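You operate a simulated robot arm through the tools that you are given. There is no shell and no other tool. Be economical: measure what you need, move in short steps, check, and stop when the job is done.

The job below is to be done with a simulated two-armed robot. You get a single attempt, and the scene is never put back.

Task
Pick up the card box of nets with one hand, pass it to the other hand and put it on the top of the sack bench. Set down upright: card box of nets.

It is judged by the outcome, as a careful person would: the job done as asked, and still so three seconds after it is handed in. It fails if anything else is knocked over, pushed out of place, dropped, spilled or broken.

Robot
Two 7-joint arms with two-finger parallel grippers on one trunk, on a base that drives. Base frame: it is fixed to the floor where the robot stands at the start and does not move with it; the origin is under the middle of the robot, x ahead of it, y to its left, z up. Readings come in cm, degrees, newtons and seconds.
The left shoulder is at the start at [7, 18.8, 88.2], the right one opposite. With the tool pointing down near the work surface each hand reaches from about 10 to 56 cm from the robot's upright axis, wherever it stands, measured 20 degrees to its own side. Places, roughly: top of the sack bench [190, -220, 80]. Payload 3.91 kg a hand.
The TCP of each hand is the grasp point between the finger pads, 3 cm short of the fingertips. In the tool frame z runs along the fingers and y along their closing line. The gripper opens to 11 cm. The fingers are 2 cm wide and 1 cm thick; the gripper's body (4.8 by 11.2 cm) begins 5.5 cm behind the TCP.
Orientation is told as [roll, pitch, yaw] about the base's x, y, z axes, in that order, counted from this pose: with the fingers straight down and closing along the base's y, the tool's x points along the base's -x, its y along +y and its z along -z.

Tools
- The arms move only by the tool send_rows. It takes "left_commands", "right_commands" or both (then of equal length, played together; a hand with none holds still); each is a list that holds one entry, the list of rows, each a list of 7 numbers: the shift along the tool's x, y, z in cm, then the turn, a rotation vector about the tool's x, y, z in degrees, then the finger opening in cm, from 0 to 11. In form: [[[x, y, z, wx, wy, wz, gripper], ...]]. A call has 1 to 8 rows; each row shifts and turns the commanded pose from where the row before left it, along the tool's axes as they then stand. Each row takes 0.2 s and may step no farther than 5 cm and 8.6 degrees from the row before; otherwise, or with a gripper value out of range, the whole call is refused. Where a pose cannot be reached the arm comes as near as it can. A force on the tool above 40 N (or 10 N above the force at the start of the call, whichever is more), or a blocked arm, ends the call early, and 0.2 s more pass. The fingers move at their own pace (about 7.2 cm/s each) and stop on an object; they squeeze with about 23 N. The grip force told is the motor's: it shows also when the fingers shut on nothing. Time passes only in rows, and 0.2 s behind the last, so rows that do not move let the fingers close. The reply holds the time, the measured pose of the TCP, the force on the tool along the base axes, the opening and the grip force, in the units named above and with some noise, with the torque about the TCP (base axes, N m) and any sound that the robot's microphone picked up.
- Cameras (640 x 400 px; columns grow to the right, rows downward): "scene" is now at [11.04, 1.91, 107.37]; the picture's right is [0.30, -0.95, 0.00], its down [-0.85, -0.26, -0.46] and it looks along [0.44, 0.14, -0.89] (base axes); focal length 289 px, centre (320, 200). "left" rides on the left gripper at [7.2, -1.7, -10.3] in its tool frame; the picture's right is [0.23, 0.97, 0.00], its down [-0.76, 0.18, -0.62] and it looks along [-0.61, 0.14, 0.78] (tool axes); focal length 222 px, centre (320, 200). "right" rides on the right gripper at [7.2, 1.7, -10.3] in its tool frame; the picture's right is [-0.23, 0.97, 0.00], its down [-0.76, -0.18, -0.62] and it looks along [-0.61, -0.14, 0.78] (tool axes); focal length 222 px, centre (320, 200). There is no depth. A picture from a camera that has moved, and an enlarged one, comes with that camera's place and axes in the base frame and with its lens.
- snapshot(camera): a new picture of that camera. It takes no simulated time.
- slide_trunk(by): slides the trunk up (or, below 0, down) by that many cm; the arms and the scene camera ride with it, the base frame stays. It gives what a move gives, with no picture.
- drive_base(legs): drives the robot by 1 to 6 legs, each [ahead, turn to the left] in cm and degrees, along the robot's own axes; the way and the turn of a leg run together, so that a leg with both is an arc; at most 150 cm and 180 degrees a leg. The arms and the cameras ride along, it lands a little off, and it stops where it bumps. It gives what a move gives.
- aim_head(pan, tilt): turns the head with the scene camera to pan (to the left, within 86 degrees either way) and tilt (down, from -29 to 69), counted from straight ahead of the robot. It gives what a move gives.
- zoom(camera, box): a new picture of the part [left, top, right, bottom] of that camera's present view, enlarged. It takes no simulated time.
- close_job(): hands the job in; it is judged then, once.

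Go step by step. Nothing tells you exact positions but the pictures and the camera data: compare them with the known pose of the tool, close in by small moves and look again before you grip or let go. The budget is 120 turns and 108 pictures, counting those below and the enlarged ones. Unless the task says otherwise, let go and move clear before handing in, and close with one line.

The tools are called after "Emit:" by a JSON object that holds its "fn" and its "kwargs". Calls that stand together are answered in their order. send_rows: Moves the arms, as the interface text tells. Its arguments: {"type":"object","properties":{"left_commands":{"type":"array"},"right_commands":{"type":"array"}},"required":[]} The other tools are called the same way: slide_trunk (by) slides the trunk up or down; drive_base (legs) drives the base; aim_head (pan, tilt) turns the head that bears the scene camera; snapshot (camera) takes a picture; zoom (camera, box) takes an enlarged picture of a part of a camera's view; close_job () hands the job in.

At the start:

```text
t: 0.0
left_eef_pos: [41.31, 24.68, 41.93]
left_ee_rot: [-0.4, -8.8, 0.6]
left_wrist_force: [119.0, -79.8, -261.8]
left_moment: [10.49, -13.29, 8.83]
left_opening: 11.0
left_finger_force: 0.1
right_eef_pos: [30.91, -6.71, 37.86]
right_ee_rot: [0.0, -0.1, 0.0]
right_wrist_force: [-0.1, 0.8, -0.3]
right_moment: [0.01, 0.01, 0.01]
right_opening: 10.99
right_finger_force: 0.1
trunk travel left (down, up): [-39.2, 54.8]
robot x, y, heading: [-0.19, -0.46, -0.2]
head pan, tilt: [17.3, 62.6]
```

scene: 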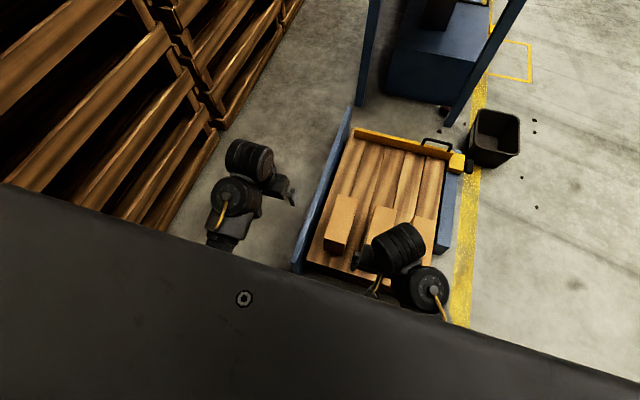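
right: 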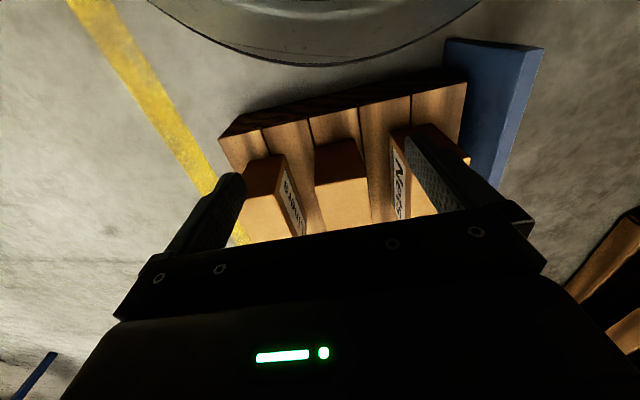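
left: 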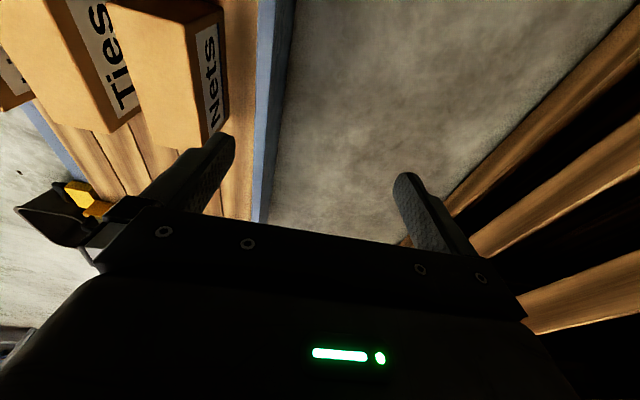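

I see a planked cart with several card boxes; the Nets box is the left-most one, near the left hand, which reports a large force at the start. I'll look closer before moving.

Emit:
{"fn": "zoom", "kwargs": {"camera": "scene", "box": [200, 100, 480, 330]}}

Emit:
{"fn": "zoom", "kwargs": {"camera": "left", "box": [0, 0, 480, 300]}}

Emit:
{"fn": "zoom", "kwargs": {"camera": "right", "box": [160, 40, 560, 290]}}

```text
1.74 times, centred on (340, 215) of scene
camera zoom: at [11.04, 1.91, 107.37], right [0.3, -0.95, 0.0], down [-0.85, -0.26, -0.46], along [0.44, 0.14, -0.89], focal length 502 px, centre (285, 174)
```

zoom: 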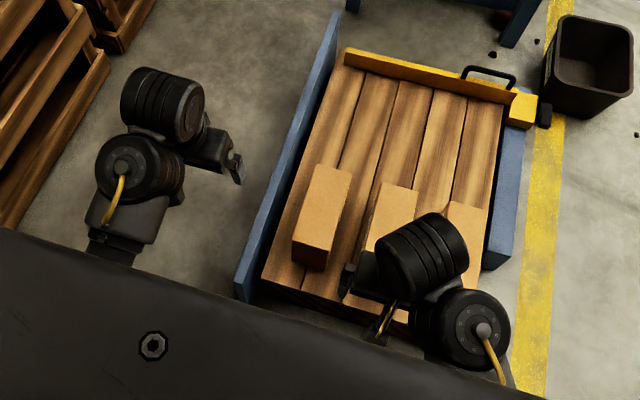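

```text
1.33 times, centred on (240, 150) of left
camera zoom: at [32.74, 22.94, 51.02], right [-0.23, 0.97, -0.04], down [0.66, 0.19, 0.73], along [0.72, 0.14, -0.68], focal length 296 px, centre (427, 267)
```

zoom: 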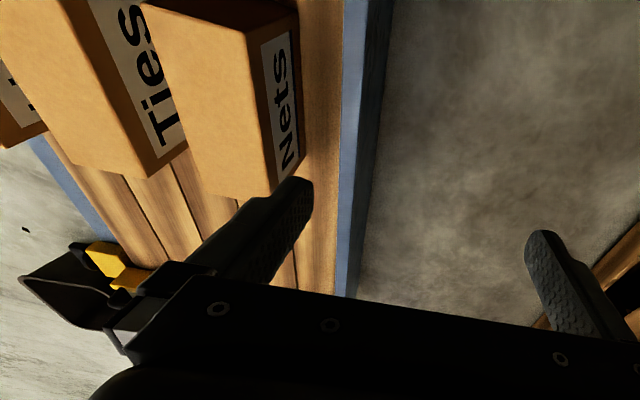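

```text
1.60 times, centred on (360, 165) of right
camera zoom: at [23.67, -5.07, 48.43], right [0.23, 0.97, 0.0], down [0.76, -0.18, 0.62], along [0.61, -0.14, -0.78], focal length 355 px, centre (256, 256)
```

zoom: 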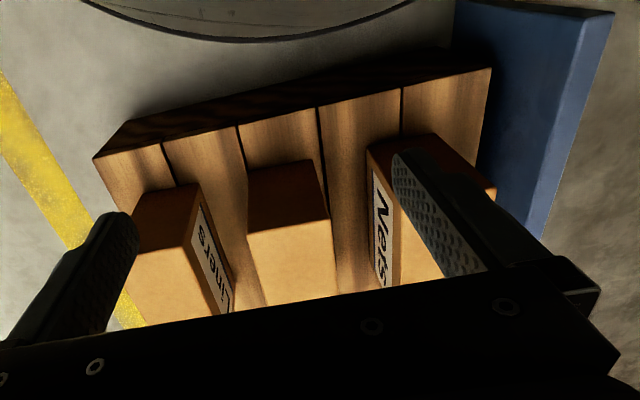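

The Nets box is the left-most on the cart, near x 47, y 6. I'll raise both hands a little to check the left force reading and clear the view.

Emit:
{"fn": "send_rows", "kwargs": {"left_commands": [[[0, 0, -1, 0, 0, 0, 11], [0, 0, -1, 0, 0, 0, 11]]]}}

Emit:
{"fn": "snapshot", "kwargs": {"camera": "left"}}

```text
t: 0.6
left_eef_pos: [42.2, 24.55, 44.07]
left_ee_rot: [-0.6, -12.6, 1.1]
left_wrist_force: [138.9, -57.7, -250.3]
left_moment: [7.48, -12.69, 6.99]
left_opening: 11.0
left_finger_force: 0.1
right_eef_pos: [30.88, -6.64, 38.15]
right_ee_rot: [0.0, -0.1, 0.1]
right_wrist_force: [-1.4, -0.5, -0.1]
right_moment: [0.0, -0.01, 0.0]
right_opening: 11.01
right_finger_force: 0.0
trunk travel left (down, up): [-39.2, 54.8]
robot x, y, heading: [0.15, -0.34, 0.1]
head pan, tilt: [17.3, 62.6]
```

```text
101 pictures are left
camera left: at [33.06, 22.88, 52.58], right [-0.24, 0.97, -0.06], down [0.61, 0.2, 0.77], along [0.76, 0.15, -0.63], focal length 222 px, centre (320, 200)
```

left: 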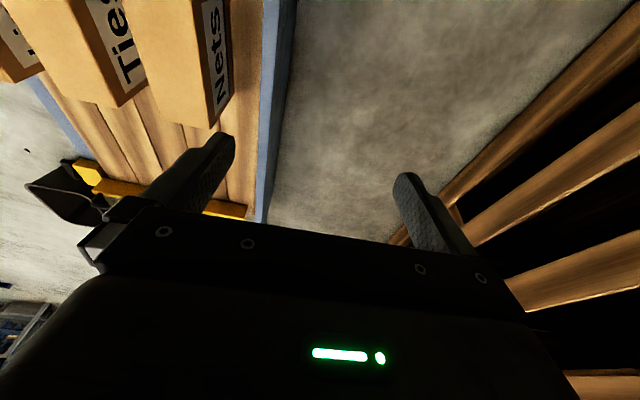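

The left hand's pose is being pushed off its command, so something really touches the left arm. I'll turn the head to see what.

Emit:
{"fn": "aim_head", "kwargs": {"pan": 60, "tilt": 50}}

Emit:
{"fn": "snapshot", "kwargs": {"camera": "scene"}}

```text
t: 1.7
left_eef_pos: [42.08, 24.64, 44.04]
left_ee_rot: [-0.8, -12.4, 1.4]
left_wrist_force: [135.6, -79.5, -252.4]
left_moment: [9.98, -13.06, 9.45]
left_opening: 10.99
left_finger_force: 0.1
right_eef_pos: [30.91, -6.59, 38.05]
right_ee_rot: [0.0, 0.0, 0.0]
right_wrist_force: [-0.1, -0.1, -0.3]
right_moment: [-0.03, 0.01, -0.02]
right_opening: 11.01
right_finger_force: 0.1
trunk travel left (down, up): [-39.2, 54.8]
robot x, y, heading: [0.1, 0.17, -0.1]
head pan, tilt: [60.0, 50.0]
```

```text
100 pictures are left
camera scene: at [8.82, 6.68, 108.93], right [0.87, -0.5, 0.0], down [-0.38, -0.66, -0.64], along [0.32, 0.56, -0.77], focal length 289 px, centre (320, 200)
```

scene: 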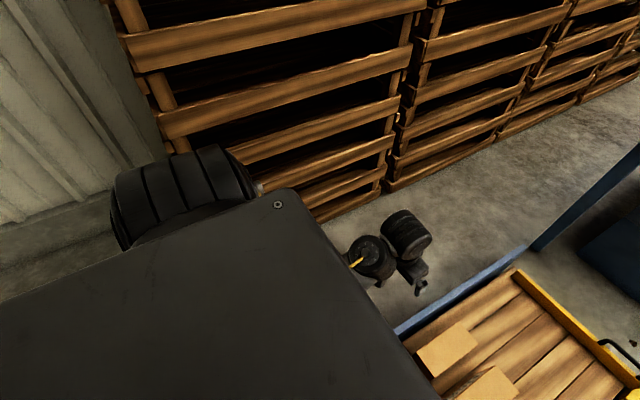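

Emit:
{"fn": "zoom", "kwargs": {"camera": "scene", "box": [300, 170, 500, 320]}}

Emit:
{"fn": "zoom", "kwargs": {"camera": "scene", "box": [90, 110, 330, 270]}}

```text
2.67 times, centred on (400, 245) of scene
camera zoom: at [8.82, 6.68, 108.93], right [0.87, -0.5, 0.0], down [-0.38, -0.66, -0.64], along [0.32, 0.56, -0.77], focal length 770 px, centre (107, 80)
```

zoom: 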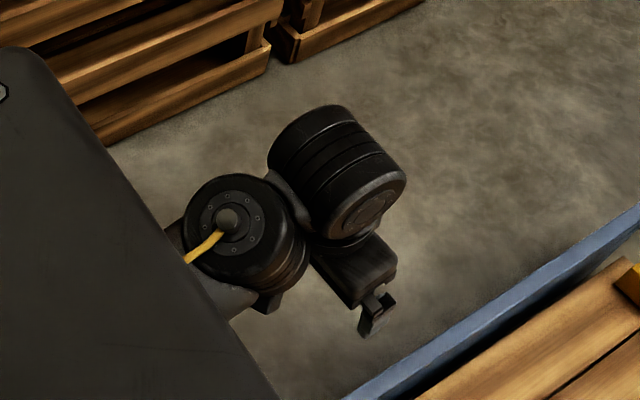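

```text
2.50 times, centred on (210, 190) of scene
camera zoom: at [8.82, 6.68, 108.93], right [0.87, -0.5, 0.0], down [-0.38, -0.66, -0.64], along [0.32, 0.56, -0.77], focal length 722 px, centre (595, 225)
```

zoom: 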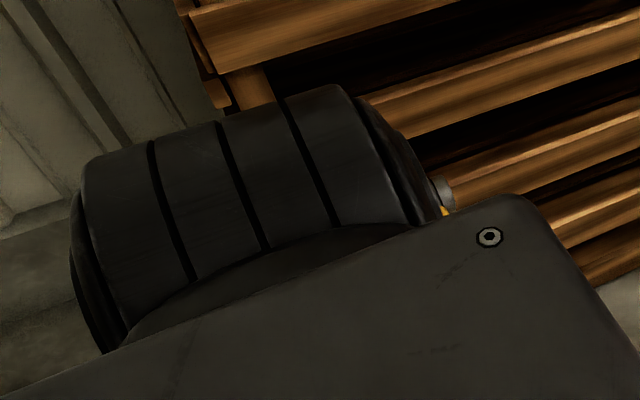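

Nothing visibly touches the gripper itself. I'll back the left hand down a few cm and see whether the force drops, to find the direction of the load.

Emit:
{"fn": "send_rows", "kwargs": {"left_commands": [[[0, 0, 1, 0, 0, 0, 11], [0, 0, 1, 0, 0, 0, 11], [0, 0, 1.5, 0, 0, 0, 11], [0, 0, 1.5, 0, 0, 0, 11]]]}}

```text
t: 2.7
left_eef_pos: [41.9, 24.62, 38.85]
left_ee_rot: [-0.4, -8.7, 0.6]
left_wrist_force: [0.5, 0.3, -0.2]
left_moment: [0.03, 0.01, 0.0]
left_opening: 11.01
left_finger_force: 0.0
right_eef_pos: [30.95, -6.73, 38.07]
right_ee_rot: [0.0, 0.1, -0.1]
right_wrist_force: [-0.3, -0.5, 0.2]
right_moment: [-0.01, -0.01, 0.0]
right_opening: 11.01
right_finger_force: 0.0
trunk travel left (down, up): [-39.2, 54.8]
robot x, y, heading: [-0.18, 0.28, -0.0]
head pan, tilt: [60.0, 50.0]
```

The left arm is free now: something above/behind limited it. Next I shift the right hand aside to the right and view the cart.

Emit:
{"fn": "send_rows", "kwargs": {"right_commands": [[[0, -4, 0, 0, 0, 0, 11], [0, -4, -2, 0, 0, 0, 11], [0, -4, -2, 0, 0, 0, 11], [0, -4, -2, 0, 0, 0, 11]]]}}

Emit:
{"fn": "aim_head", "kwargs": {"pan": 5, "tilt": 62}}

Emit:
{"fn": "snapshot", "kwargs": {"camera": "scene"}}

Emit:
{"fn": "snapshot", "kwargs": {"camera": "left"}}

Emit:
{"fn": "snapshot", "kwargs": {"camera": "right"}}

```text
t: 3.5
left_eef_pos: [41.78, 24.54, 38.84]
left_ee_rot: [-0.6, -8.8, 0.8]
left_wrist_force: [1.7, -0.5, -0.4]
left_moment: [-0.01, 0.02, 0.0]
left_opening: 10.99
left_finger_force: 0.1
right_eef_pos: [31.15, -18.76, 41.92]
right_ee_rot: [0.3, -0.6, -1.9]
right_wrist_force: [1.5, 24.3, -12.3]
right_moment: [-3.17, -0.74, -2.06]
right_opening: 11.0
right_finger_force: 0.0
right hand out of reach, approached as far as the arm can: row 3, 4
trunk travel left (down, up): [-39.2, 54.8]
robot x, y, heading: [0.04, -0.27, 0.1]
head pan, tilt: [60.0, 50.0]
stopped in row 4 (right hand): the force on the tool passed its limit at 196 N (the readings are from after the stop); the commanded pose is now the measured one
```

```text
t: 4.8
left_eef_pos: [41.83, 24.54, 38.88]
left_ee_rot: [-0.4, -8.8, 0.8]
left_wrist_force: [0.0, 0.1, -0.4]
left_moment: [-0.01, -0.03, -0.02]
left_opening: 11.0
left_finger_force: 0.0
right_eef_pos: [30.98, -18.73, 41.87]
right_ee_rot: [0.1, -0.5, -1.8]
right_wrist_force: [4.3, 39.8, -30.2]
right_moment: [-5.32, -1.98, -3.44]
right_opening: 10.98
right_finger_force: 0.1
trunk travel left (down, up): [-39.2, 54.8]
robot x, y, heading: [0.05, 0.15, -0.2]
head pan, tilt: [5.0, 62.0]
```

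```text
97 pictures are left
camera scene: at [11.38, 0.58, 107.44], right [0.09, -1.0, 0.0], down [-0.88, -0.08, -0.47], along [0.47, 0.04, -0.88], focal length 289 px, centre (320, 200)
```

scene: 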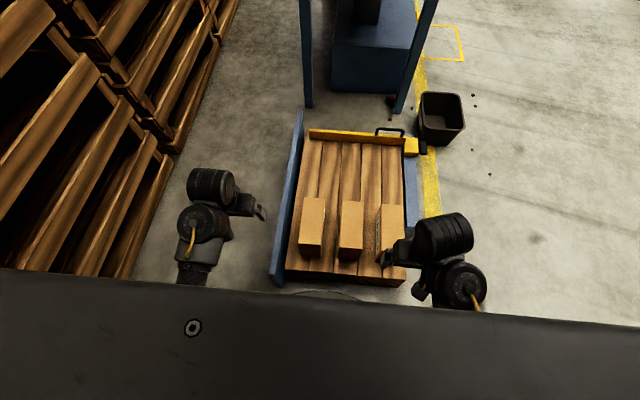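

```text
96 pictures are left
camera left: at [33.26, 22.94, 47.99], right [-0.23, 0.97, -0.04], down [0.66, 0.19, 0.73], along [0.72, 0.14, -0.68], focal length 222 px, centre (320, 200)
```

left: 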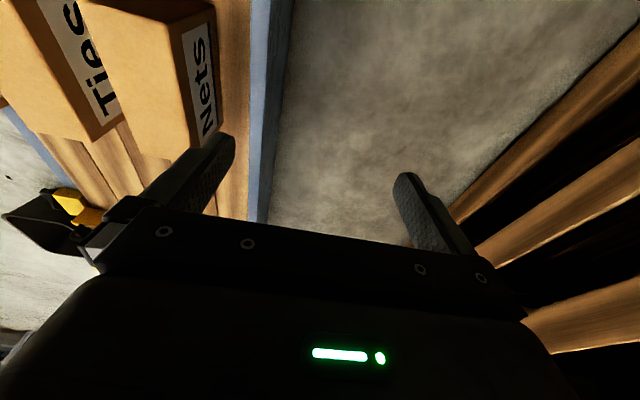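

```text
95 pictures are left
camera right: at [23.78, -16.98, 52.2], right [0.26, 0.97, 0.0], down [0.75, -0.2, 0.63], along [0.61, -0.16, -0.78], focal length 222 px, centre (320, 200)
```

right: 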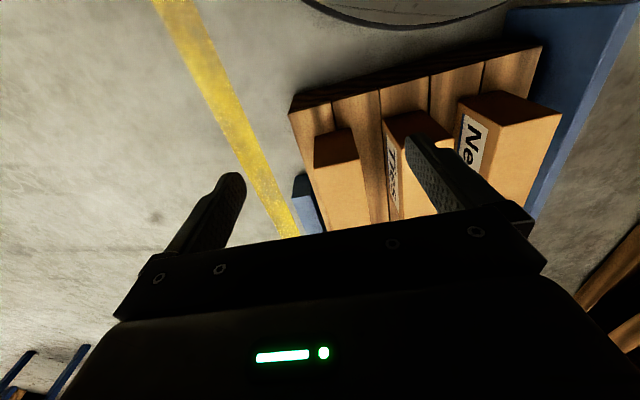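

The forces come from the arm's folding limit (too high and close). I'll lower the right hand slightly to relieve it and zoom on the boxes.

Emit:
{"fn": "send_rows", "kwargs": {"right_commands": [[[0, 1, 1.5, 0, 0, 0, 11], [0, 1, 1.5, 0, 0, 0, 11]]]}}

Emit:
{"fn": "zoom", "kwargs": {"camera": "scene", "box": [260, 110, 440, 300]}}

Emit:
{"fn": "zoom", "kwargs": {"camera": "right", "box": [280, 0, 640, 240]}}

```text
t: 5.4
left_eef_pos: [41.83, 24.72, 38.85]
left_ee_rot: [-0.6, -8.9, 0.6]
left_wrist_force: [0.5, 0.3, 0.8]
left_moment: [-0.01, -0.03, -0.01]
left_opening: 11.01
left_finger_force: 0.1
right_eef_pos: [31.27, -16.73, 38.85]
right_ee_rot: [0.0, -0.5, -1.4]
right_wrist_force: [0.6, 0.6, -0.9]
right_moment: [0.01, 0.03, 0.03]
right_opening: 10.99
right_finger_force: 0.1
trunk travel left (down, up): [-39.2, 54.8]
robot x, y, heading: [-0.18, -0.01, 0.1]
head pan, tilt: [5.0, 62.0]
```

```text
2.11 times, centred on (350, 205) of scene
camera zoom: at [11.38, 0.57, 107.44], right [0.09, -1.0, 0.0], down [-0.88, -0.08, -0.47], along [0.47, 0.04, -0.88], focal length 608 px, centre (257, 190)
```

zoom: 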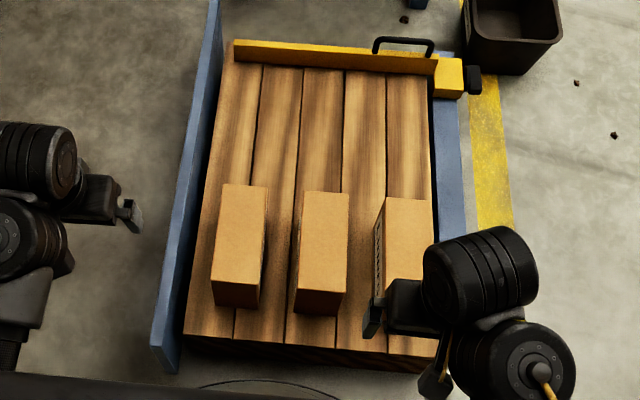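

```text
1.67 times, centred on (460, 120) of right
camera zoom: at [23.85, -15.0, 49.21], right [0.25, 0.97, 0.0], down [0.75, -0.2, 0.63], along [0.61, -0.16, -0.78], focal length 370 px, centre (87, 333)
```

zoom: 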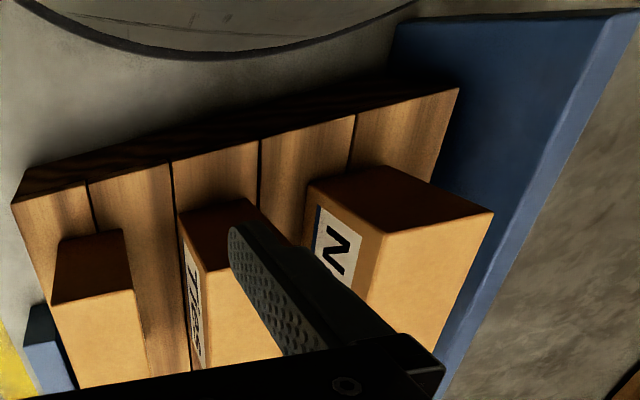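

Triangulating, the Nets box spans x 40.3–56.4, y 3.0–9.7, z about 12.5–24 (16 × 6.7 × 11.6 cm). I'll bring the left hand above its far part, at about (52, 6.3, 34), fingers straight down.

Emit:
{"fn": "send_rows", "kwargs": {"left_commands": [[[-1.7, -3.05, 0.8, 0, 4.4, 0, 11], [-1.7, -3.05, 0.8, 0, 4.4, 0, 11], [-1.7, -3.05, 0.8, 0, 0, -0.6, 11], [-1.7, -3.05, 0.8, 0, 0, 0, 11], [-1.7, -3.05, 0.8, 0, 0, 0, 11], [-1.7, -3.05, 0.8, 0, 0, 0, 11], [0, 0, 0, 0, 0, 0, 11]]]}}

Emit:
{"fn": "snapshot", "kwargs": {"camera": "left"}}

Emit:
{"fn": "snapshot", "kwargs": {"camera": "scene"}}

```text
t: 7.0
left_eef_pos: [52.34, 6.4, 34.73]
left_ee_rot: [-0.5, 0.1, 1.2]
left_wrist_force: [0.6, -0.7, 0.2]
left_moment: [0.01, 0.03, -0.04]
left_opening: 11.02
left_finger_force: 0.1
right_eef_pos: [31.19, -16.66, 39.01]
right_ee_rot: [0.1, -0.5, -1.6]
right_wrist_force: [-0.3, -0.2, -0.1]
right_moment: [0.0, -0.02, 0.0]
right_opening: 10.98
right_finger_force: 0.1
trunk travel left (down, up): [-39.2, 54.8]
robot x, y, heading: [0.45, 0.06, 0.1]
head pan, tilt: [5.0, 62.0]
```

```text
92 pictures are left
camera left: at [45.33, 4.72, 45.07], right [-0.25, 0.97, -0.01], down [0.76, 0.2, 0.62], along [0.6, 0.15, -0.78], focal length 222 px, centre (320, 200)
```

left: 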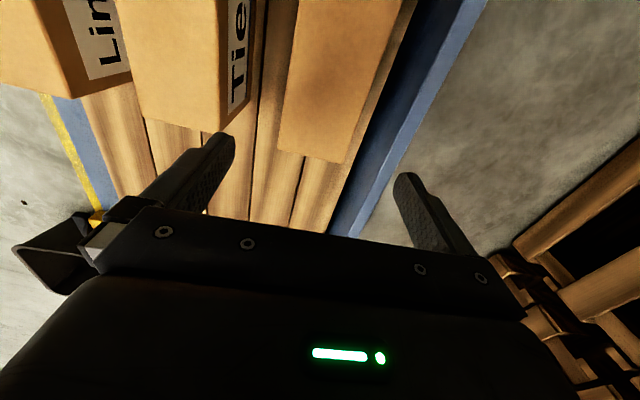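

```text
91 pictures are left
camera scene: at [11.38, 0.56, 107.44], right [0.09, -1.0, 0.0], down [-0.88, -0.08, -0.47], along [0.47, 0.04, -0.88], focal length 289 px, centre (320, 200)
```

scene: 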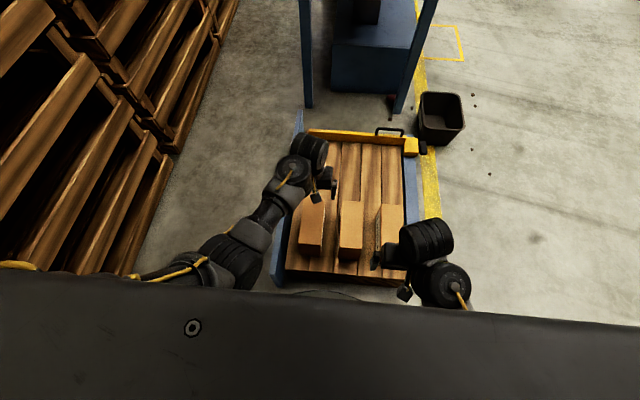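

The views agree: box centre y 6.3, far edge x 56. I'll narrow the fingers to 9.5 and descend to about z 20.6.

Emit:
{"fn": "send_rows", "kwargs": {"left_commands": [[[0, 0, 0, 0, 0, 0, 9.5], [0, -0.1, 3, 0, 0, -1, 9.5], [0, 0, 3, 0, 0, 0, 9.5], [0, 0, 3, 0, 0, 0, 9.5], [0, 0, 2.5, 0, 0, 0, 9.5], [0, 0, 1.5, 0, 0, 0, 9.5], [0, 0, 1, 0, 0, 0, 9.5]]]}}

Emit:
{"fn": "snapshot", "kwargs": {"camera": "left"}}

Emit:
{"fn": "zoom", "kwargs": {"camera": "scene", "box": [260, 110, 440, 300]}}

```text
t: 8.6
left_eef_pos: [51.71, 5.98, 20.78]
left_ee_rot: [-0.5, 0.1, 2.2]
left_wrist_force: [0.7, 0.4, 0.0]
left_moment: [0.0, 0.0, 0.01]
left_opening: 9.51
left_finger_force: 0.0
left hand out of reach, approached as far as the arm can: row 7
right_eef_pos: [31.16, -16.74, 38.83]
right_ee_rot: [0.1, -0.4, -1.5]
right_wrist_force: [-0.1, -0.3, 0.4]
right_moment: [-0.03, 0.0, -0.02]
right_opening: 11.03
right_finger_force: 0.0
trunk travel left (down, up): [-39.2, 54.8]
robot x, y, heading: [-0.32, 0.01, 0.1]
head pan, tilt: [5.0, 62.0]
```

```text
90 pictures are left
camera left: at [44.65, 4.13, 31.16], right [-0.26, 0.96, -0.01], down [0.75, 0.21, 0.62], along [0.6, 0.16, -0.78], focal length 222 px, centre (320, 200)
```

left: 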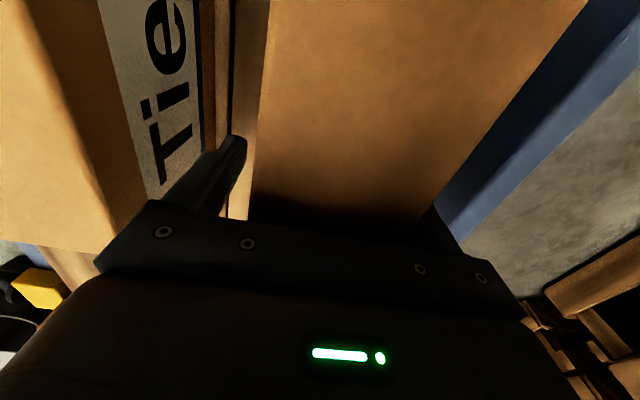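

```text
2.11 times, centred on (350, 205) of scene
camera zoom: at [11.38, 0.56, 107.44], right [0.09, -1.0, 0.0], down [-0.88, -0.08, -0.47], along [0.47, 0.04, -0.88], focal length 608 px, centre (257, 190)
```

zoom: 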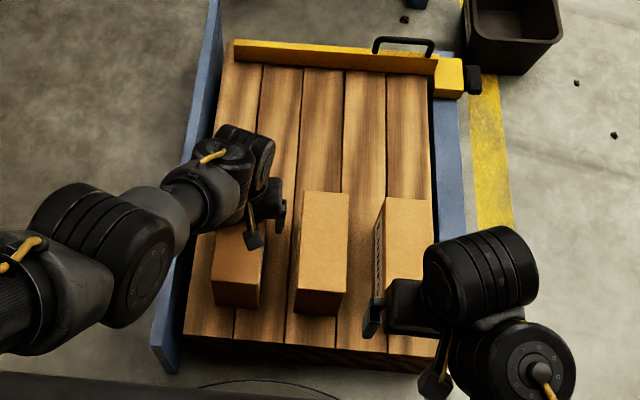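

The fingers straddle the box with about 1 cm clearance each side. I'll centre, square the yaw, and close.

Emit:
{"fn": "send_rows", "kwargs": {"left_commands": [[[0.3, 0.3, -0.2, 0, 0, 2.2, 9.5], [0, 0, 0, 0, 0, 0, 9.5], [0, 0, 0, 0, 0, 0, 4], [0, 0, 0, 0, 0, 0, 4], [0, 0, 0, 0, 0, 0, 4]]]}}

```text
t: 9.8
left_eef_pos: [51.44, 6.31, 21.02]
left_ee_rot: [-0.4, 0.0, -0.1]
left_wrist_force: [-0.7, -0.1, 1.4]
left_moment: [0.22, 0.06, -0.15]
left_opening: 6.98
left_finger_force: 23.3
right_eef_pos: [31.32, -16.68, 38.97]
right_ee_rot: [0.1, -0.5, -1.5]
right_wrist_force: [-0.1, 0.6, 0.5]
right_moment: [0.05, 0.01, 0.0]
right_opening: 10.99
right_finger_force: 0.1
trunk travel left (down, up): [-39.2, 54.8]
robot x, y, heading: [0.09, -0.19, 0.3]
head pan, tilt: [5.0, 62.0]
```

Gripped at 7.0 cm width with 23 N. I'll lift gently with the trunk and check.

Emit:
{"fn": "slide_trunk", "kwargs": {"by": 4}}

Emit:
{"fn": "snapshot", "kwargs": {"camera": "left"}}

Emit:
{"fn": "snapshot", "kwargs": {"camera": "right"}}

```text
t: 10.6
left_eef_pos: [51.35, 6.21, 24.84]
left_ee_rot: [-0.5, 0.1, 0.0]
left_wrist_force: [0.0, 0.4, -3.2]
left_moment: [-0.01, -0.12, -0.02]
left_opening: 6.99
left_finger_force: 22.3
right_eef_pos: [31.13, -16.69, 42.89]
right_ee_rot: [0.0, -0.5, -1.5]
right_wrist_force: [0.2, 0.5, -0.2]
right_moment: [0.0, -0.02, -0.05]
right_opening: 10.99
right_finger_force: 0.1
trunk travel left (down, up): [-43.2, 50.8]
robot x, y, heading: [-0.19, -0.08, -0.0]
head pan, tilt: [5.0, 62.0]
```

```text
88 pictures are left
camera left: at [44.3, 4.73, 35.33], right [-0.23, 0.97, -0.01], down [0.76, 0.18, 0.62], along [0.61, 0.14, -0.78], focal length 222 px, centre (320, 200)
```

left: 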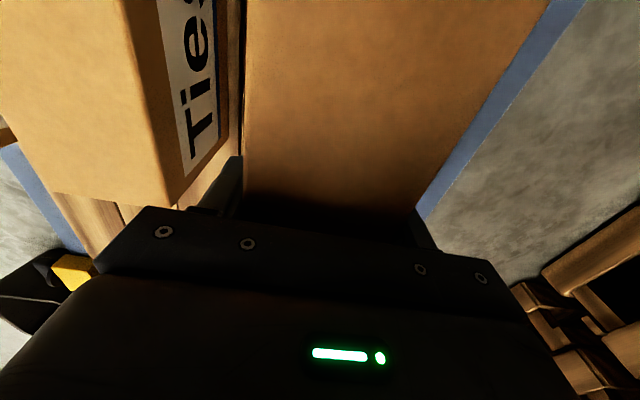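

```text
87 pictures are left
camera right: at [23.88, -14.99, 53.21], right [0.25, 0.97, 0.0], down [0.75, -0.2, 0.63], along [0.61, -0.16, -0.78], focal length 222 px, centre (320, 200)
```

right: 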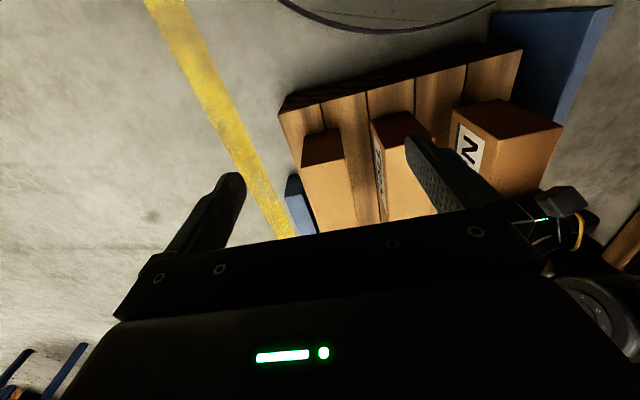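

Weight is only about 3 N and the box hangs level. I'll raise the trunk 18 cm more, then bring the box toward the middle for the handover.

Emit:
{"fn": "slide_trunk", "kwargs": {"by": 18}}

Emit:
{"fn": "send_rows", "kwargs": {"left_commands": [[[0, -2, 0, 0, 0, 0, 4], [0, -2, 0, 0, 0, 0, 4], [0, -1.5, 0, 0, 0, 0, 4]]]}}

Emit:
{"fn": "send_rows", "kwargs": {"right_commands": [[[0, 0, 1.5, 0, -8, 0, 11], [0, 0, 1.5, 0, -8, 0, 11], [0, 0, 1.5, 0, -8, 0, 11], [0, 0, 1, 0, -8, 0, 11], [0, 0, 1, 0, -8, 0, 11]]]}}

Emit:
{"fn": "snapshot", "kwargs": {"camera": "scene"}}

Emit:
{"fn": "snapshot", "kwargs": {"camera": "right"}}

```text
t: 12.6
left_eef_pos: [51.54, 6.34, 42.96]
left_ee_rot: [-0.5, 0.0, 0.0]
left_wrist_force: [0.5, -0.6, -2.8]
left_moment: [0.04, -0.09, -0.03]
left_opening: 7.01
left_finger_force: 22.8
right_eef_pos: [31.22, -16.7, 60.79]
right_ee_rot: [0.1, -0.4, -1.4]
right_wrist_force: [0.2, -0.6, -0.2]
right_moment: [0.01, -0.01, -0.02]
right_opening: 10.99
right_finger_force: 0.0
trunk travel left (down, up): [-61.2, 32.8]
robot x, y, heading: [-0.04, 0.1, 0.3]
head pan, tilt: [5.0, 62.0]
```

```text
t: 13.6
left_eef_pos: [51.73, 6.51, 42.58]
left_ee_rot: [2.7, -0.1, 2.5]
left_wrist_force: [0.8, -0.6, -2.8]
left_moment: [0.0, -0.1, 0.02]
left_opening: 6.99
left_finger_force: 23.1
left hand out of reach, approached as far as the arm can: row 2, 3
right_eef_pos: [31.12, -16.71, 60.87]
right_ee_rot: [0.1, -0.5, -1.5]
right_wrist_force: [0.7, 0.4, 0.2]
right_moment: [0.01, 0.04, 0.0]
right_opening: 10.98
right_finger_force: 0.2
trunk travel left (down, up): [-61.2, 32.8]
robot x, y, heading: [-0.03, -0.21, 0.1]
head pan, tilt: [5.0, 62.0]
stopped in row 3 (left hand): the arm was blocked; the commanded pose is now the measured one
```

```text
t: 14.8
left_eef_pos: [51.79, 6.58, 42.53]
left_ee_rot: [2.6, 0.0, 2.5]
left_wrist_force: [-0.4, 0.3, -3.5]
left_moment: [0.01, -0.07, 0.02]
left_opening: 6.99
left_finger_force: 22.7
right_eef_pos: [31.65, -13.14, 56.77]
right_ee_rot: [2.8, -25.9, -1.8]
right_wrist_force: [0.4, 0.4, -1.6]
right_moment: [-0.03, -0.01, -0.02]
right_opening: 10.98
right_finger_force: 0.1
right hand out of reach, approached as far as the arm can: row 3, 4, 5
trunk travel left (down, up): [-61.2, 32.8]
robot x, y, heading: [-0.03, -0.05, 0.0]
head pan, tilt: [5.0, 62.0]
```

```text
86 pictures are left
camera scene: at [11.74, 0.74, 129.4], right [0.09, -1.0, 0.0], down [-0.88, -0.08, -0.47], along [0.47, 0.04, -0.88], focal length 289 px, centre (320, 200)
```

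scene: 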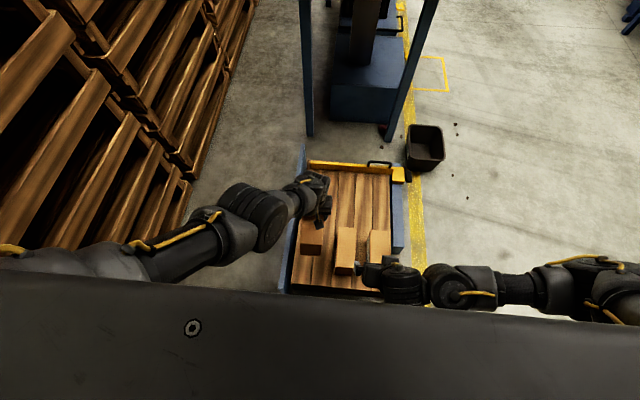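

```text
85 pictures are left
camera right: at [20.58, -11.72, 63.03], right [0.21, 0.97, 0.14], down [0.41, -0.22, 0.88], along [0.89, -0.13, -0.44], focal length 222 px, centre (320, 200)
```

right: 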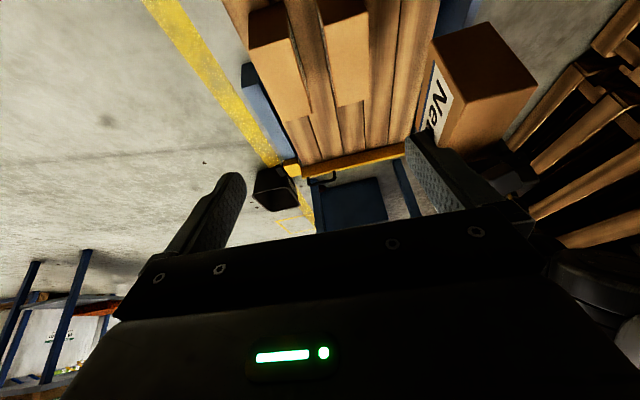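

The left arm is near full stretch there. I'll raise the left hand within the arm's reach, square it, then bring the box to the middle.

Emit:
{"fn": "send_rows", "kwargs": {"left_commands": [[[0, 0, -2, 0, 0, 0, 4], [0, 0, -2, 1.3, 0, 1.2, 4], [0, 0, -2, 1.3, 0, 1.3, 4], [0.5, 0, -2, 0, 0, 0, 4], [0.5, -1, -2, 0, 0, 0, 4], [0.5, -2, 0, 0, 0, 0, 4], [0.5, -2, 0, 0, 0, 0, 4]]]}}

```text
t: 15.6
left_eef_pos: [55.04, 17.29, 47.94]
left_ee_rot: [7.3, -2.5, 4.7]
left_wrist_force: [-0.4, 0.1, -2.9]
left_moment: [0.04, -0.1, 0.0]
left_opening: 6.99
left_finger_force: 22.8
right_eef_pos: [31.45, -13.24, 56.82]
right_ee_rot: [2.8, -26.0, -1.7]
right_wrist_force: [0.2, 0.1, 0.3]
right_moment: [-0.06, -0.01, 0.01]
right_opening: 11.0
right_finger_force: 0.1
trunk travel left (down, up): [-61.2, 32.8]
robot x, y, heading: [0.1, -0.14, 0.4]
head pan, tilt: [5.0, 62.0]
stopped in row 3 (left hand): the arm was blocked; the commanded pose is now the measured one
```

Emit:
{"fn": "snapshot", "kwargs": {"camera": "scene"}}

Emit:
{"fn": "snapshot", "kwargs": {"camera": "left"}}

```text
84 pictures are left
camera scene: at [11.45, 0.58, 129.44], right [0.09, -1.0, 0.0], down [-0.88, -0.08, -0.47], along [0.47, 0.04, -0.88], focal length 289 px, centre (320, 200)
```

scene: 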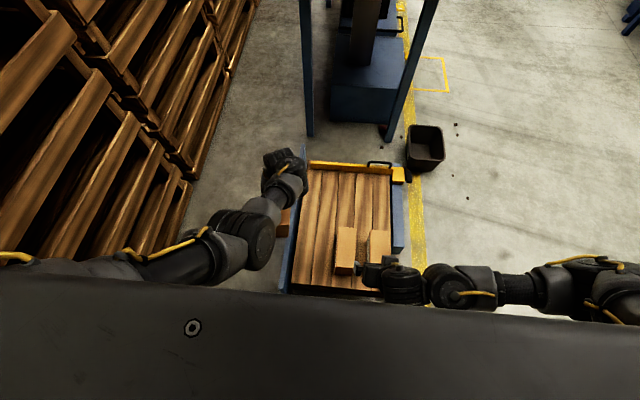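

```text
83 pictures are left
camera left: at [47.75, 13.69, 57.74], right [-0.31, 0.94, 0.11], down [0.72, 0.16, 0.67], along [0.62, 0.29, -0.73], focal length 222 px, centre (320, 200)
```

left: 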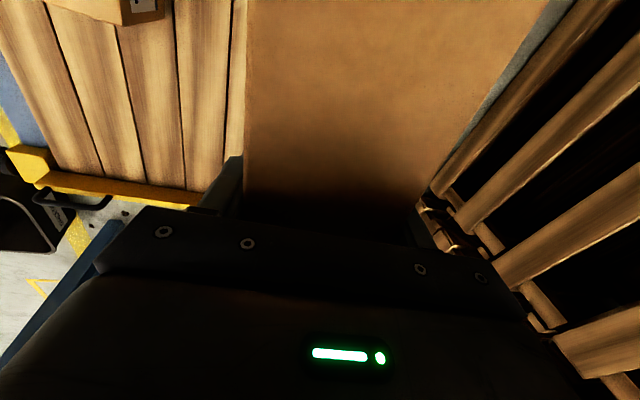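

The arm swung outward through a singular posture, but the box is safe and held. I'll steer it back inward with small steps.

Emit:
{"fn": "send_rows", "kwargs": {"left_commands": [[[0, -1, -1, 0, 0, 0, 4], [0.5, -1, -1, 2, 1, 1, 4]]]}}

```text
t: 16.2
left_eef_pos: [56.02, 16.36, 50.62]
left_ee_rot: [5.8, -2.8, 4.6]
left_wrist_force: [-0.3, -0.3, -3.3]
left_moment: [0.01, -0.09, 0.0]
left_opening: 7.0
left_finger_force: 23.1
right_eef_pos: [31.47, -13.14, 56.87]
right_ee_rot: [2.9, -26.0, -1.6]
right_wrist_force: [-0.6, 0.7, -0.1]
right_moment: [0.02, -0.01, -0.02]
right_opening: 11.01
right_finger_force: 0.1
trunk travel left (down, up): [-61.2, 32.8]
robot x, y, heading: [0.16, -0.0, 0.3]
head pan, tilt: [5.0, 62.0]
```

Emit:
{"fn": "send_rows", "kwargs": {"left_commands": [[[1.5, -1, 0, 2, 1, 1.5, 4], [1.5, -1.5, 0, 2, 1, 1.5, 4], [1.5, -1.5, 0, 0, 0, 1, 4], [0, 0, 0, 0, 0, 0, 4]]]}}

```text
t: 17.4
left_eef_pos: [53.29, 17.51, 50.31]
left_ee_rot: [5.6, -1.6, 2.5]
left_wrist_force: [0.4, -0.3, -2.8]
left_moment: [-0.02, -0.08, -0.01]
left_opening: 7.0
left_finger_force: 22.9
right_eef_pos: [31.42, -13.1, 56.91]
right_ee_rot: [2.9, -26.0, -1.7]
right_wrist_force: [-0.3, -0.8, 0.7]
right_moment: [0.0, -0.01, -0.01]
right_opening: 11.01
right_finger_force: 0.1
trunk travel left (down, up): [-61.2, 32.8]
robot x, y, heading: [0.11, 0.09, 0.0]
head pan, tilt: [5.0, 62.0]
stopped in row 4 (left hand): the arm was blocked; the commanded pose is now the measured one
```

Inward motion is blocked in this posture. I'll retrace the known free route: back and up to the pose equivalent to the earlier (42, 24), then try inward again.

Emit:
{"fn": "send_rows", "kwargs": {"left_commands": [[[1.8, 1, -1.6, 1, 0, 0.5, 4], [1.8, 1, -1.6, 1, 0, 0.5, 4], [1.8, 1, -1.6, 1, 0, 0.5, 4], [1.8, 1, -1.6, 1, 0, 0.5, 4], [1.8, 1, -1.6, 1, 0, 0, 4], [1.8, 1, -1.6, 0, 0, 0, 4]]]}}

Emit:
{"fn": "snapshot", "kwargs": {"camera": "scene"}}

```text
t: 18.6
left_eef_pos: [44.59, 21.15, 57.85]
left_ee_rot: [0.9, -2.0, 0.0]
left_wrist_force: [6.8, -5.1, -17.6]
left_moment: [1.1, -0.33, 0.67]
left_opening: 6.98
left_finger_force: 23.2
right_eef_pos: [31.47, -13.23, 56.81]
right_ee_rot: [2.9, -26.0, -1.7]
right_wrist_force: [0.0, 0.3, -0.1]
right_moment: [-0.01, 0.01, 0.0]
right_opening: 10.98
right_finger_force: 0.1
trunk travel left (down, up): [-61.2, 32.8]
robot x, y, heading: [-0.02, 0.11, -0.0]
head pan, tilt: [5.0, 62.0]
stopped in row 5 (left hand): the force on the tool passed its limit at 86 N (the readings are from after the stop); the commanded pose is now the measured one
```

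```text
82 pictures are left
camera scene: at [11.38, 0.61, 129.44], right [0.09, -1.0, 0.0], down [-0.88, -0.08, -0.47], along [0.47, 0.04, -0.88], focal length 289 px, centre (320, 200)
```

scene: 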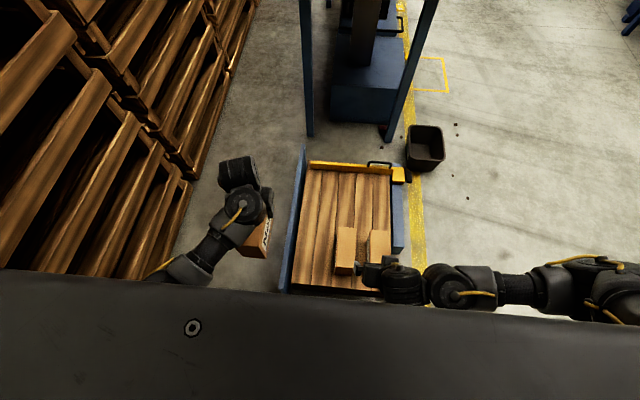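

Emit:
{"fn": "send_rows", "kwargs": {"left_commands": [[[-0.5, 0, 1, 1, 2, 0, 4], [-1, -2.2, 0.6, 0, 0, 0, 4], [-1, -2.2, 0.6, 0, 0, 0, 4], [-1, -2.2, 0.5, 0, 0, 0, 4], [-1, -2.2, 0.5, 0, 0, 0, 4]]]}}

```text
t: 19.8
left_eef_pos: [49.15, 12.21, 54.75]
left_ee_rot: [0.0, 0.1, -0.1]
left_wrist_force: [-0.1, 0.5, -3.0]
left_moment: [0.04, -0.1, 0.0]
left_opening: 6.98
left_finger_force: 23.7
right_eef_pos: [31.49, -13.24, 56.83]
right_ee_rot: [3.0, -26.0, -1.7]
right_wrist_force: [0.2, 0.9, -0.3]
right_moment: [0.03, -0.02, 0.02]
right_opening: 11.01
right_finger_force: 0.1
trunk travel left (down, up): [-61.2, 32.8]
robot x, y, heading: [0.08, -0.09, 0.4]
head pan, tilt: [5.0, 62.0]
```

That works. I continue inward at this height.

Emit:
{"fn": "send_rows", "kwargs": {"left_commands": [[[0, -2.2, 0, 0, 0, 0, 4], [0, -2.2, 0, 0, 0, 0, 4], [0, -2, 0, 0, 0, 0, 4], [0, -2, 0, 0, 0, 0, 4]]]}}

Emit:
{"fn": "send_rows", "kwargs": {"right_commands": [[[0, 0, 0, 0, 8, 0, 11], [-1, 1, 1, 0, 8, 0, 11], [-2, 1, 0, -2.5, 8, 0, 11], [-2, 0, 0, 0, 2, -1, 11]]]}}

Emit:
{"fn": "snapshot", "kwargs": {"camera": "scene"}}

```text
t: 21.0
left_eef_pos: [49.16, 6.55, 53.73]
left_ee_rot: [2.2, 0.4, 0.8]
left_wrist_force: [-0.2, 0.5, -2.3]
left_moment: [-0.01, -0.04, 0.0]
left_opening: 7.01
left_finger_force: 23.3
right_eef_pos: [31.57, -13.13, 56.78]
right_ee_rot: [3.0, -26.1, -1.7]
right_wrist_force: [-0.7, 0.7, -0.8]
right_moment: [0.0, 0.0, -0.01]
right_opening: 10.99
right_finger_force: 0.1
trunk travel left (down, up): [-61.2, 32.8]
robot x, y, heading: [0.07, -0.08, 0.2]
head pan, tilt: [5.0, 62.0]
stopped in row 4 (left hand): the arm was blocked; the commanded pose is now the measured one
```

```text
t: 22.0
left_eef_pos: [49.18, 6.54, 53.79]
left_ee_rot: [2.1, 0.3, 0.5]
left_wrist_force: [-1.3, 0.5, -3.3]
left_moment: [-0.02, -0.07, 0.02]
left_opening: 6.98
left_finger_force: 23.1
right_eef_pos: [37.58, -9.03, 58.8]
right_ee_rot: [5.9, -7.1, 1.6]
right_wrist_force: [0.8, -0.1, 0.2]
right_moment: [0.02, 0.02, 0.0]
right_opening: 10.97
right_finger_force: 0.1
right hand out of reach, approached as far as the arm can: row 1, 2
trunk travel left (down, up): [-61.2, 32.8]
robot x, y, heading: [-0.03, 0.0, -0.2]
head pan, tilt: [5.0, 62.0]
```

```text
81 pictures are left
camera scene: at [11.46, 0.56, 129.43], right [0.09, -1.0, 0.0], down [-0.88, -0.08, -0.47], along [0.47, 0.04, -0.88], focal length 289 px, centre (320, 200)
```

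scene: 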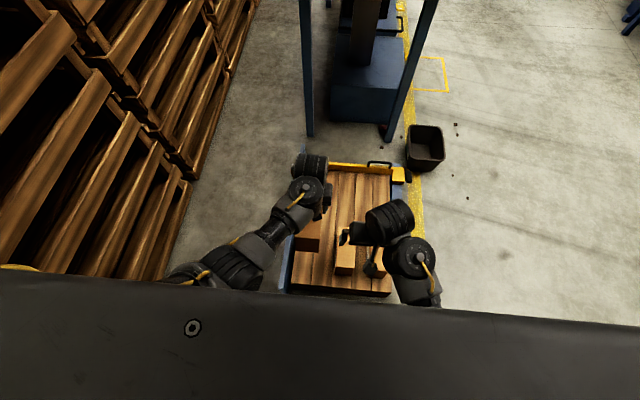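

Left arm cannot go further inward than y≈6 with this yaw, so I'll turn the box to lie crosswise: yawing the left hand +90° makes the box's free end reach to the right, toward the right hand. I'll test in parts.

Emit:
{"fn": "send_rows", "kwargs": {"left_commands": [[[0, 0.5, 0, 2, 0, -7, 4], [0, 0, 0, 0, 0, -8, 4], [0, 0, 0, 0, 0, -8, 4], [0, 0, 0, 0, 0, -8, 4]]]}}

```text
t: 23.0
left_eef_pos: [49.1, 8.78, 53.13]
left_ee_rot: [1.5, -0.5, 32.2]
left_wrist_force: [0.2, 0.7, -2.6]
left_moment: [0.04, -0.08, -0.06]
left_opening: 6.99
left_finger_force: 22.9
right_eef_pos: [37.71, -8.87, 58.93]
right_ee_rot: [5.8, -7.3, 1.5]
right_wrist_force: [0.9, 0.4, -0.4]
right_moment: [-0.01, 0.02, 0.01]
right_opening: 10.99
right_finger_force: 0.1
trunk travel left (down, up): [-61.2, 32.8]
robot x, y, heading: [-0.04, 0.07, 0.0]
head pan, tilt: [5.0, 62.0]
```

Emit:
{"fn": "send_rows", "kwargs": {"left_commands": [[[0, 0, 0, 0.5, 0, -8, 4], [0, 0, 0, 0.5, 0, -8, 4], [0, 0, 0, 0.5, 0, -8, 4], [0, 0, 0, 0, 0, -8, 4], [0, 0, 0, 0, 0, -8, 4], [0, 0, 0, 0, 0, -8, 4], [0, 0, 0, 0, 0, -8, 4]]]}}

Emit:
{"fn": "snapshot", "kwargs": {"camera": "scene"}}

```text
t: 24.7
left_eef_pos: [49.92, 16.52, 51.94]
left_ee_rot: [-0.5, -6.5, 90.5]
left_wrist_force: [-1.1, -1.1, -2.5]
left_moment: [0.09, -0.01, 0.02]
left_opening: 6.97
left_finger_force: 22.6
right_eef_pos: [37.63, -8.9, 58.95]
right_ee_rot: [5.8, -7.3, 1.6]
right_wrist_force: [-0.6, 0.2, -0.4]
right_moment: [-0.02, -0.02, -0.02]
right_opening: 11.0
right_finger_force: 0.1
trunk travel left (down, up): [-61.2, 32.8]
robot x, y, heading: [-0.29, 0.09, 0.2]
head pan, tilt: [5.0, 62.0]
stopped in row 7 (left hand): the arm was blocked; the commanded pose is now the measured one
```

```text
80 pictures are left
camera scene: at [11.41, 0.6, 129.44], right [0.09, -1.0, 0.0], down [-0.88, -0.08, -0.47], along [0.47, 0.04, -0.88], focal length 289 px, centre (320, 200)
```

scene: 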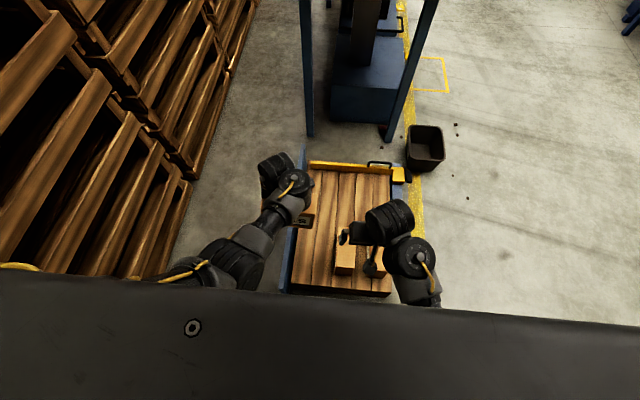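

Yaw 90 works but the hand drifted outward. Now I'll move it inward and a bit nearer, and level it.

Emit:
{"fn": "send_rows", "kwargs": {"left_commands": [[[0, 1.5, 0, 0, 3, 0, 4], [1, 1.5, 0, 0, 3, 0, 4], [1.5, 1, 0, 0, 0, 0, 4], [1.5, 1, 0, 0, 0, 0, 4], [1.5, 0, 0, 0, 0, 0, 4]]]}}

```text
t: 26.1
left_eef_pos: [45.1, 18.6, 50.5]
left_ee_rot: [-1.0, -6.6, 92.0]
left_wrist_force: [0.8, 0.7, -4.2]
left_moment: [0.12, 0.0, -0.01]
left_opening: 6.98
left_finger_force: 23.4
right_eef_pos: [37.63, -8.92, 58.97]
right_ee_rot: [5.7, -7.3, 1.6]
right_wrist_force: [-0.9, 0.1, 0.6]
right_moment: [0.0, 0.0, -0.01]
right_opening: 11.01
right_finger_force: 0.0
trunk travel left (down, up): [-61.2, 32.8]
robot x, y, heading: [-0.05, -0.16, 0.1]
head pan, tilt: [5.0, 62.0]
stopped in row 5 (left hand): the arm was blocked; the commanded pose is now the measured one
```

Positive yaw restricts inward reach for the left. I'll probe how far inward the right (empty) hand reaches.

Emit:
{"fn": "send_rows", "kwargs": {"right_commands": [[[0, 0, 1, 3, 3.5, 1, 11], [0, 2, 1, 3, 3.5, 0.6, 11], [0, 2, 0, 0, 0, 0, 11], [0, 2, 0, 0, 0, 0, 11], [0, 2, 0, 0, 0, 0, 11], [0, 2, 0, 0, 0, 0, 11]]]}}

```text
t: 27.6
left_eef_pos: [44.99, 18.82, 50.53]
left_ee_rot: [-0.6, -6.6, 92.4]
left_wrist_force: [0.3, -0.1, -3.3]
left_moment: [0.08, -0.01, -0.01]
left_opening: 6.98
left_finger_force: 23.0
right_eef_pos: [37.96, 0.87, 57.02]
right_ee_rot: [-0.6, -0.1, -0.1]
right_wrist_force: [-0.1, -2.2, -0.6]
right_moment: [0.18, 0.01, -0.03]
right_opening: 10.98
right_finger_force: 0.1
trunk travel left (down, up): [-61.2, 32.8]
robot x, y, heading: [0.1, -0.51, 0.3]
head pan, tilt: [5.0, 62.0]
stopped in row 6 (right hand): the force on the tool passed its limit at 47 N (the readings are from after the stop); the commanded pose is now the measured one
```

Emit:
{"fn": "snapshot", "kwargs": {"camera": "right"}}

Emit:
{"fn": "zoom", "kwargs": {"camera": "scene", "box": [200, 130, 460, 300]}}

```text
79 pictures are left
camera right: at [30.59, 2.5, 67.4], right [0.23, 0.97, -0.01], down [0.76, -0.17, 0.63], along [0.61, -0.15, -0.78], focal length 222 px, centre (320, 200)
```

right: 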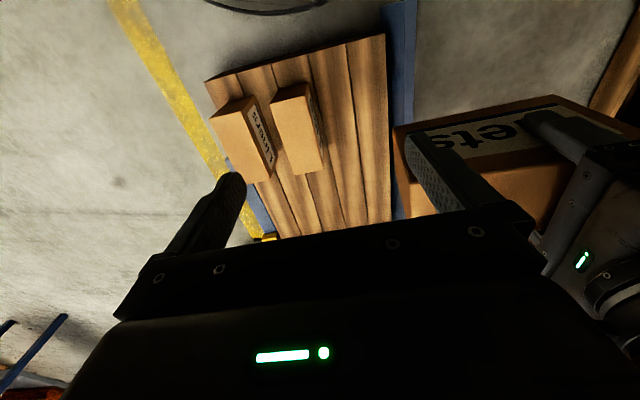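

```text
2.35 times, centred on (330, 215) of scene
camera zoom: at [11.43, 0.61, 129.44], right [0.09, -1.0, 0.0], down [-0.88, -0.08, -0.47], along [0.47, 0.04, -0.88], focal length 680 px, centre (296, 165)
```

zoom: 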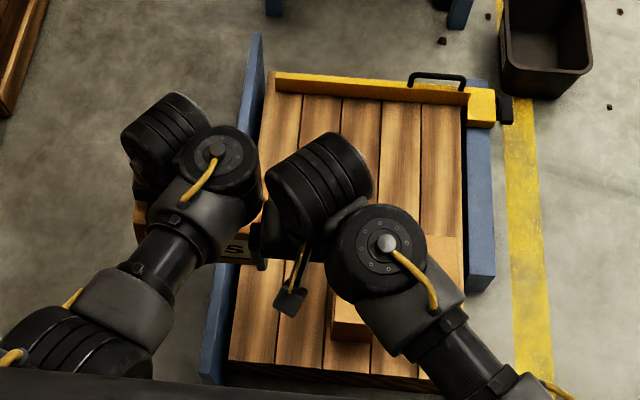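

The wrists met each other, so the hands must come from different directions. New plan: left holds straight down with the box yawed about 40°, and the right comes at the free end from its own side, yawed and pitched. First I part the hands and turn each.

Emit:
{"fn": "send_rows", "kwargs": {"right_commands": [[[0, -3, 0, 0, 0, 0, 11], [0, -3, 0, 0, 0, 0, 11], [0, -2, 0, 0, 0, 0, 11]]]}}

Emit:
{"fn": "send_rows", "kwargs": {"left_commands": [[[0, 0, 0, 0, 0, 8, 4], [0, 0, 0, 0, 0, 8, 4], [0, -1, 0, 0, 3, 8, 4], [0, -1, 0, 0, 3, 8, 4], [0, -1, 0, 0, 0, 8, 4], [0, -1, 0, 0, 0, 8, 4], [0, 0, 0, 0, 0, 4, 4]]]}}

Emit:
{"fn": "send_rows", "kwargs": {"right_commands": [[[0, 0, 0, 0, 0, -8, 11], [0, 0, 0, 0, 0, -8, 11], [0, 0, 0, 0, 0, -8, 11], [0, 0, 0, 0, 0, -8, 11], [0, 0, 0, 0, 0, -8, 11]]]}}

```text
t: 28.4
left_eef_pos: [45.19, 18.81, 50.63]
left_ee_rot: [-0.6, -6.8, 92.4]
left_wrist_force: [-0.2, -1.0, -2.9]
left_moment: [0.09, -0.01, 0.0]
left_opening: 6.99
left_finger_force: 22.6
right_eef_pos: [37.72, -7.21, 57.08]
right_ee_rot: [-0.4, 0.0, 0.0]
right_wrist_force: [0.6, -0.1, 0.1]
right_moment: [0.0, -0.01, -0.02]
right_opening: 10.99
right_finger_force: 0.1
trunk travel left (down, up): [-61.2, 32.8]
robot x, y, heading: [0.54, 0.17, 0.1]
head pan, tilt: [5.0, 62.0]
```

```text
t: 30.0
left_eef_pos: [48.79, 17.09, 50.41]
left_ee_rot: [2.0, 0.5, 40.5]
left_wrist_force: [-1.3, -0.2, -3.4]
left_moment: [0.09, -0.08, 0.02]
left_opening: 6.97
left_finger_force: 22.8
right_eef_pos: [37.75, -7.26, 57.02]
right_ee_rot: [-0.5, -0.1, 0.0]
right_wrist_force: [-0.5, -0.6, 0.0]
right_moment: [0.0, -0.02, -0.03]
right_opening: 10.97
right_finger_force: 0.0
trunk travel left (down, up): [-61.2, 32.8]
robot x, y, heading: [0.03, -0.01, 0.3]
head pan, tilt: [5.0, 62.0]
```

```text
t: 31.2
left_eef_pos: [48.78, 17.06, 50.36]
left_ee_rot: [1.9, 0.6, 40.4]
left_wrist_force: [0.4, -0.1, -3.1]
left_moment: [0.07, -0.09, 0.01]
left_opening: 6.98
left_finger_force: 22.9
right_eef_pos: [37.96, -7.19, 57.18]
right_ee_rot: [-0.4, 0.3, 40.1]
right_wrist_force: [0.0, 0.0, -0.4]
right_moment: [0.02, 0.03, 0.02]
right_opening: 11.0
right_finger_force: 0.0
trunk travel left (down, up): [-61.2, 32.8]
robot x, y, heading: [-0.15, -0.14, 0.0]
head pan, tilt: [5.0, 62.0]
```

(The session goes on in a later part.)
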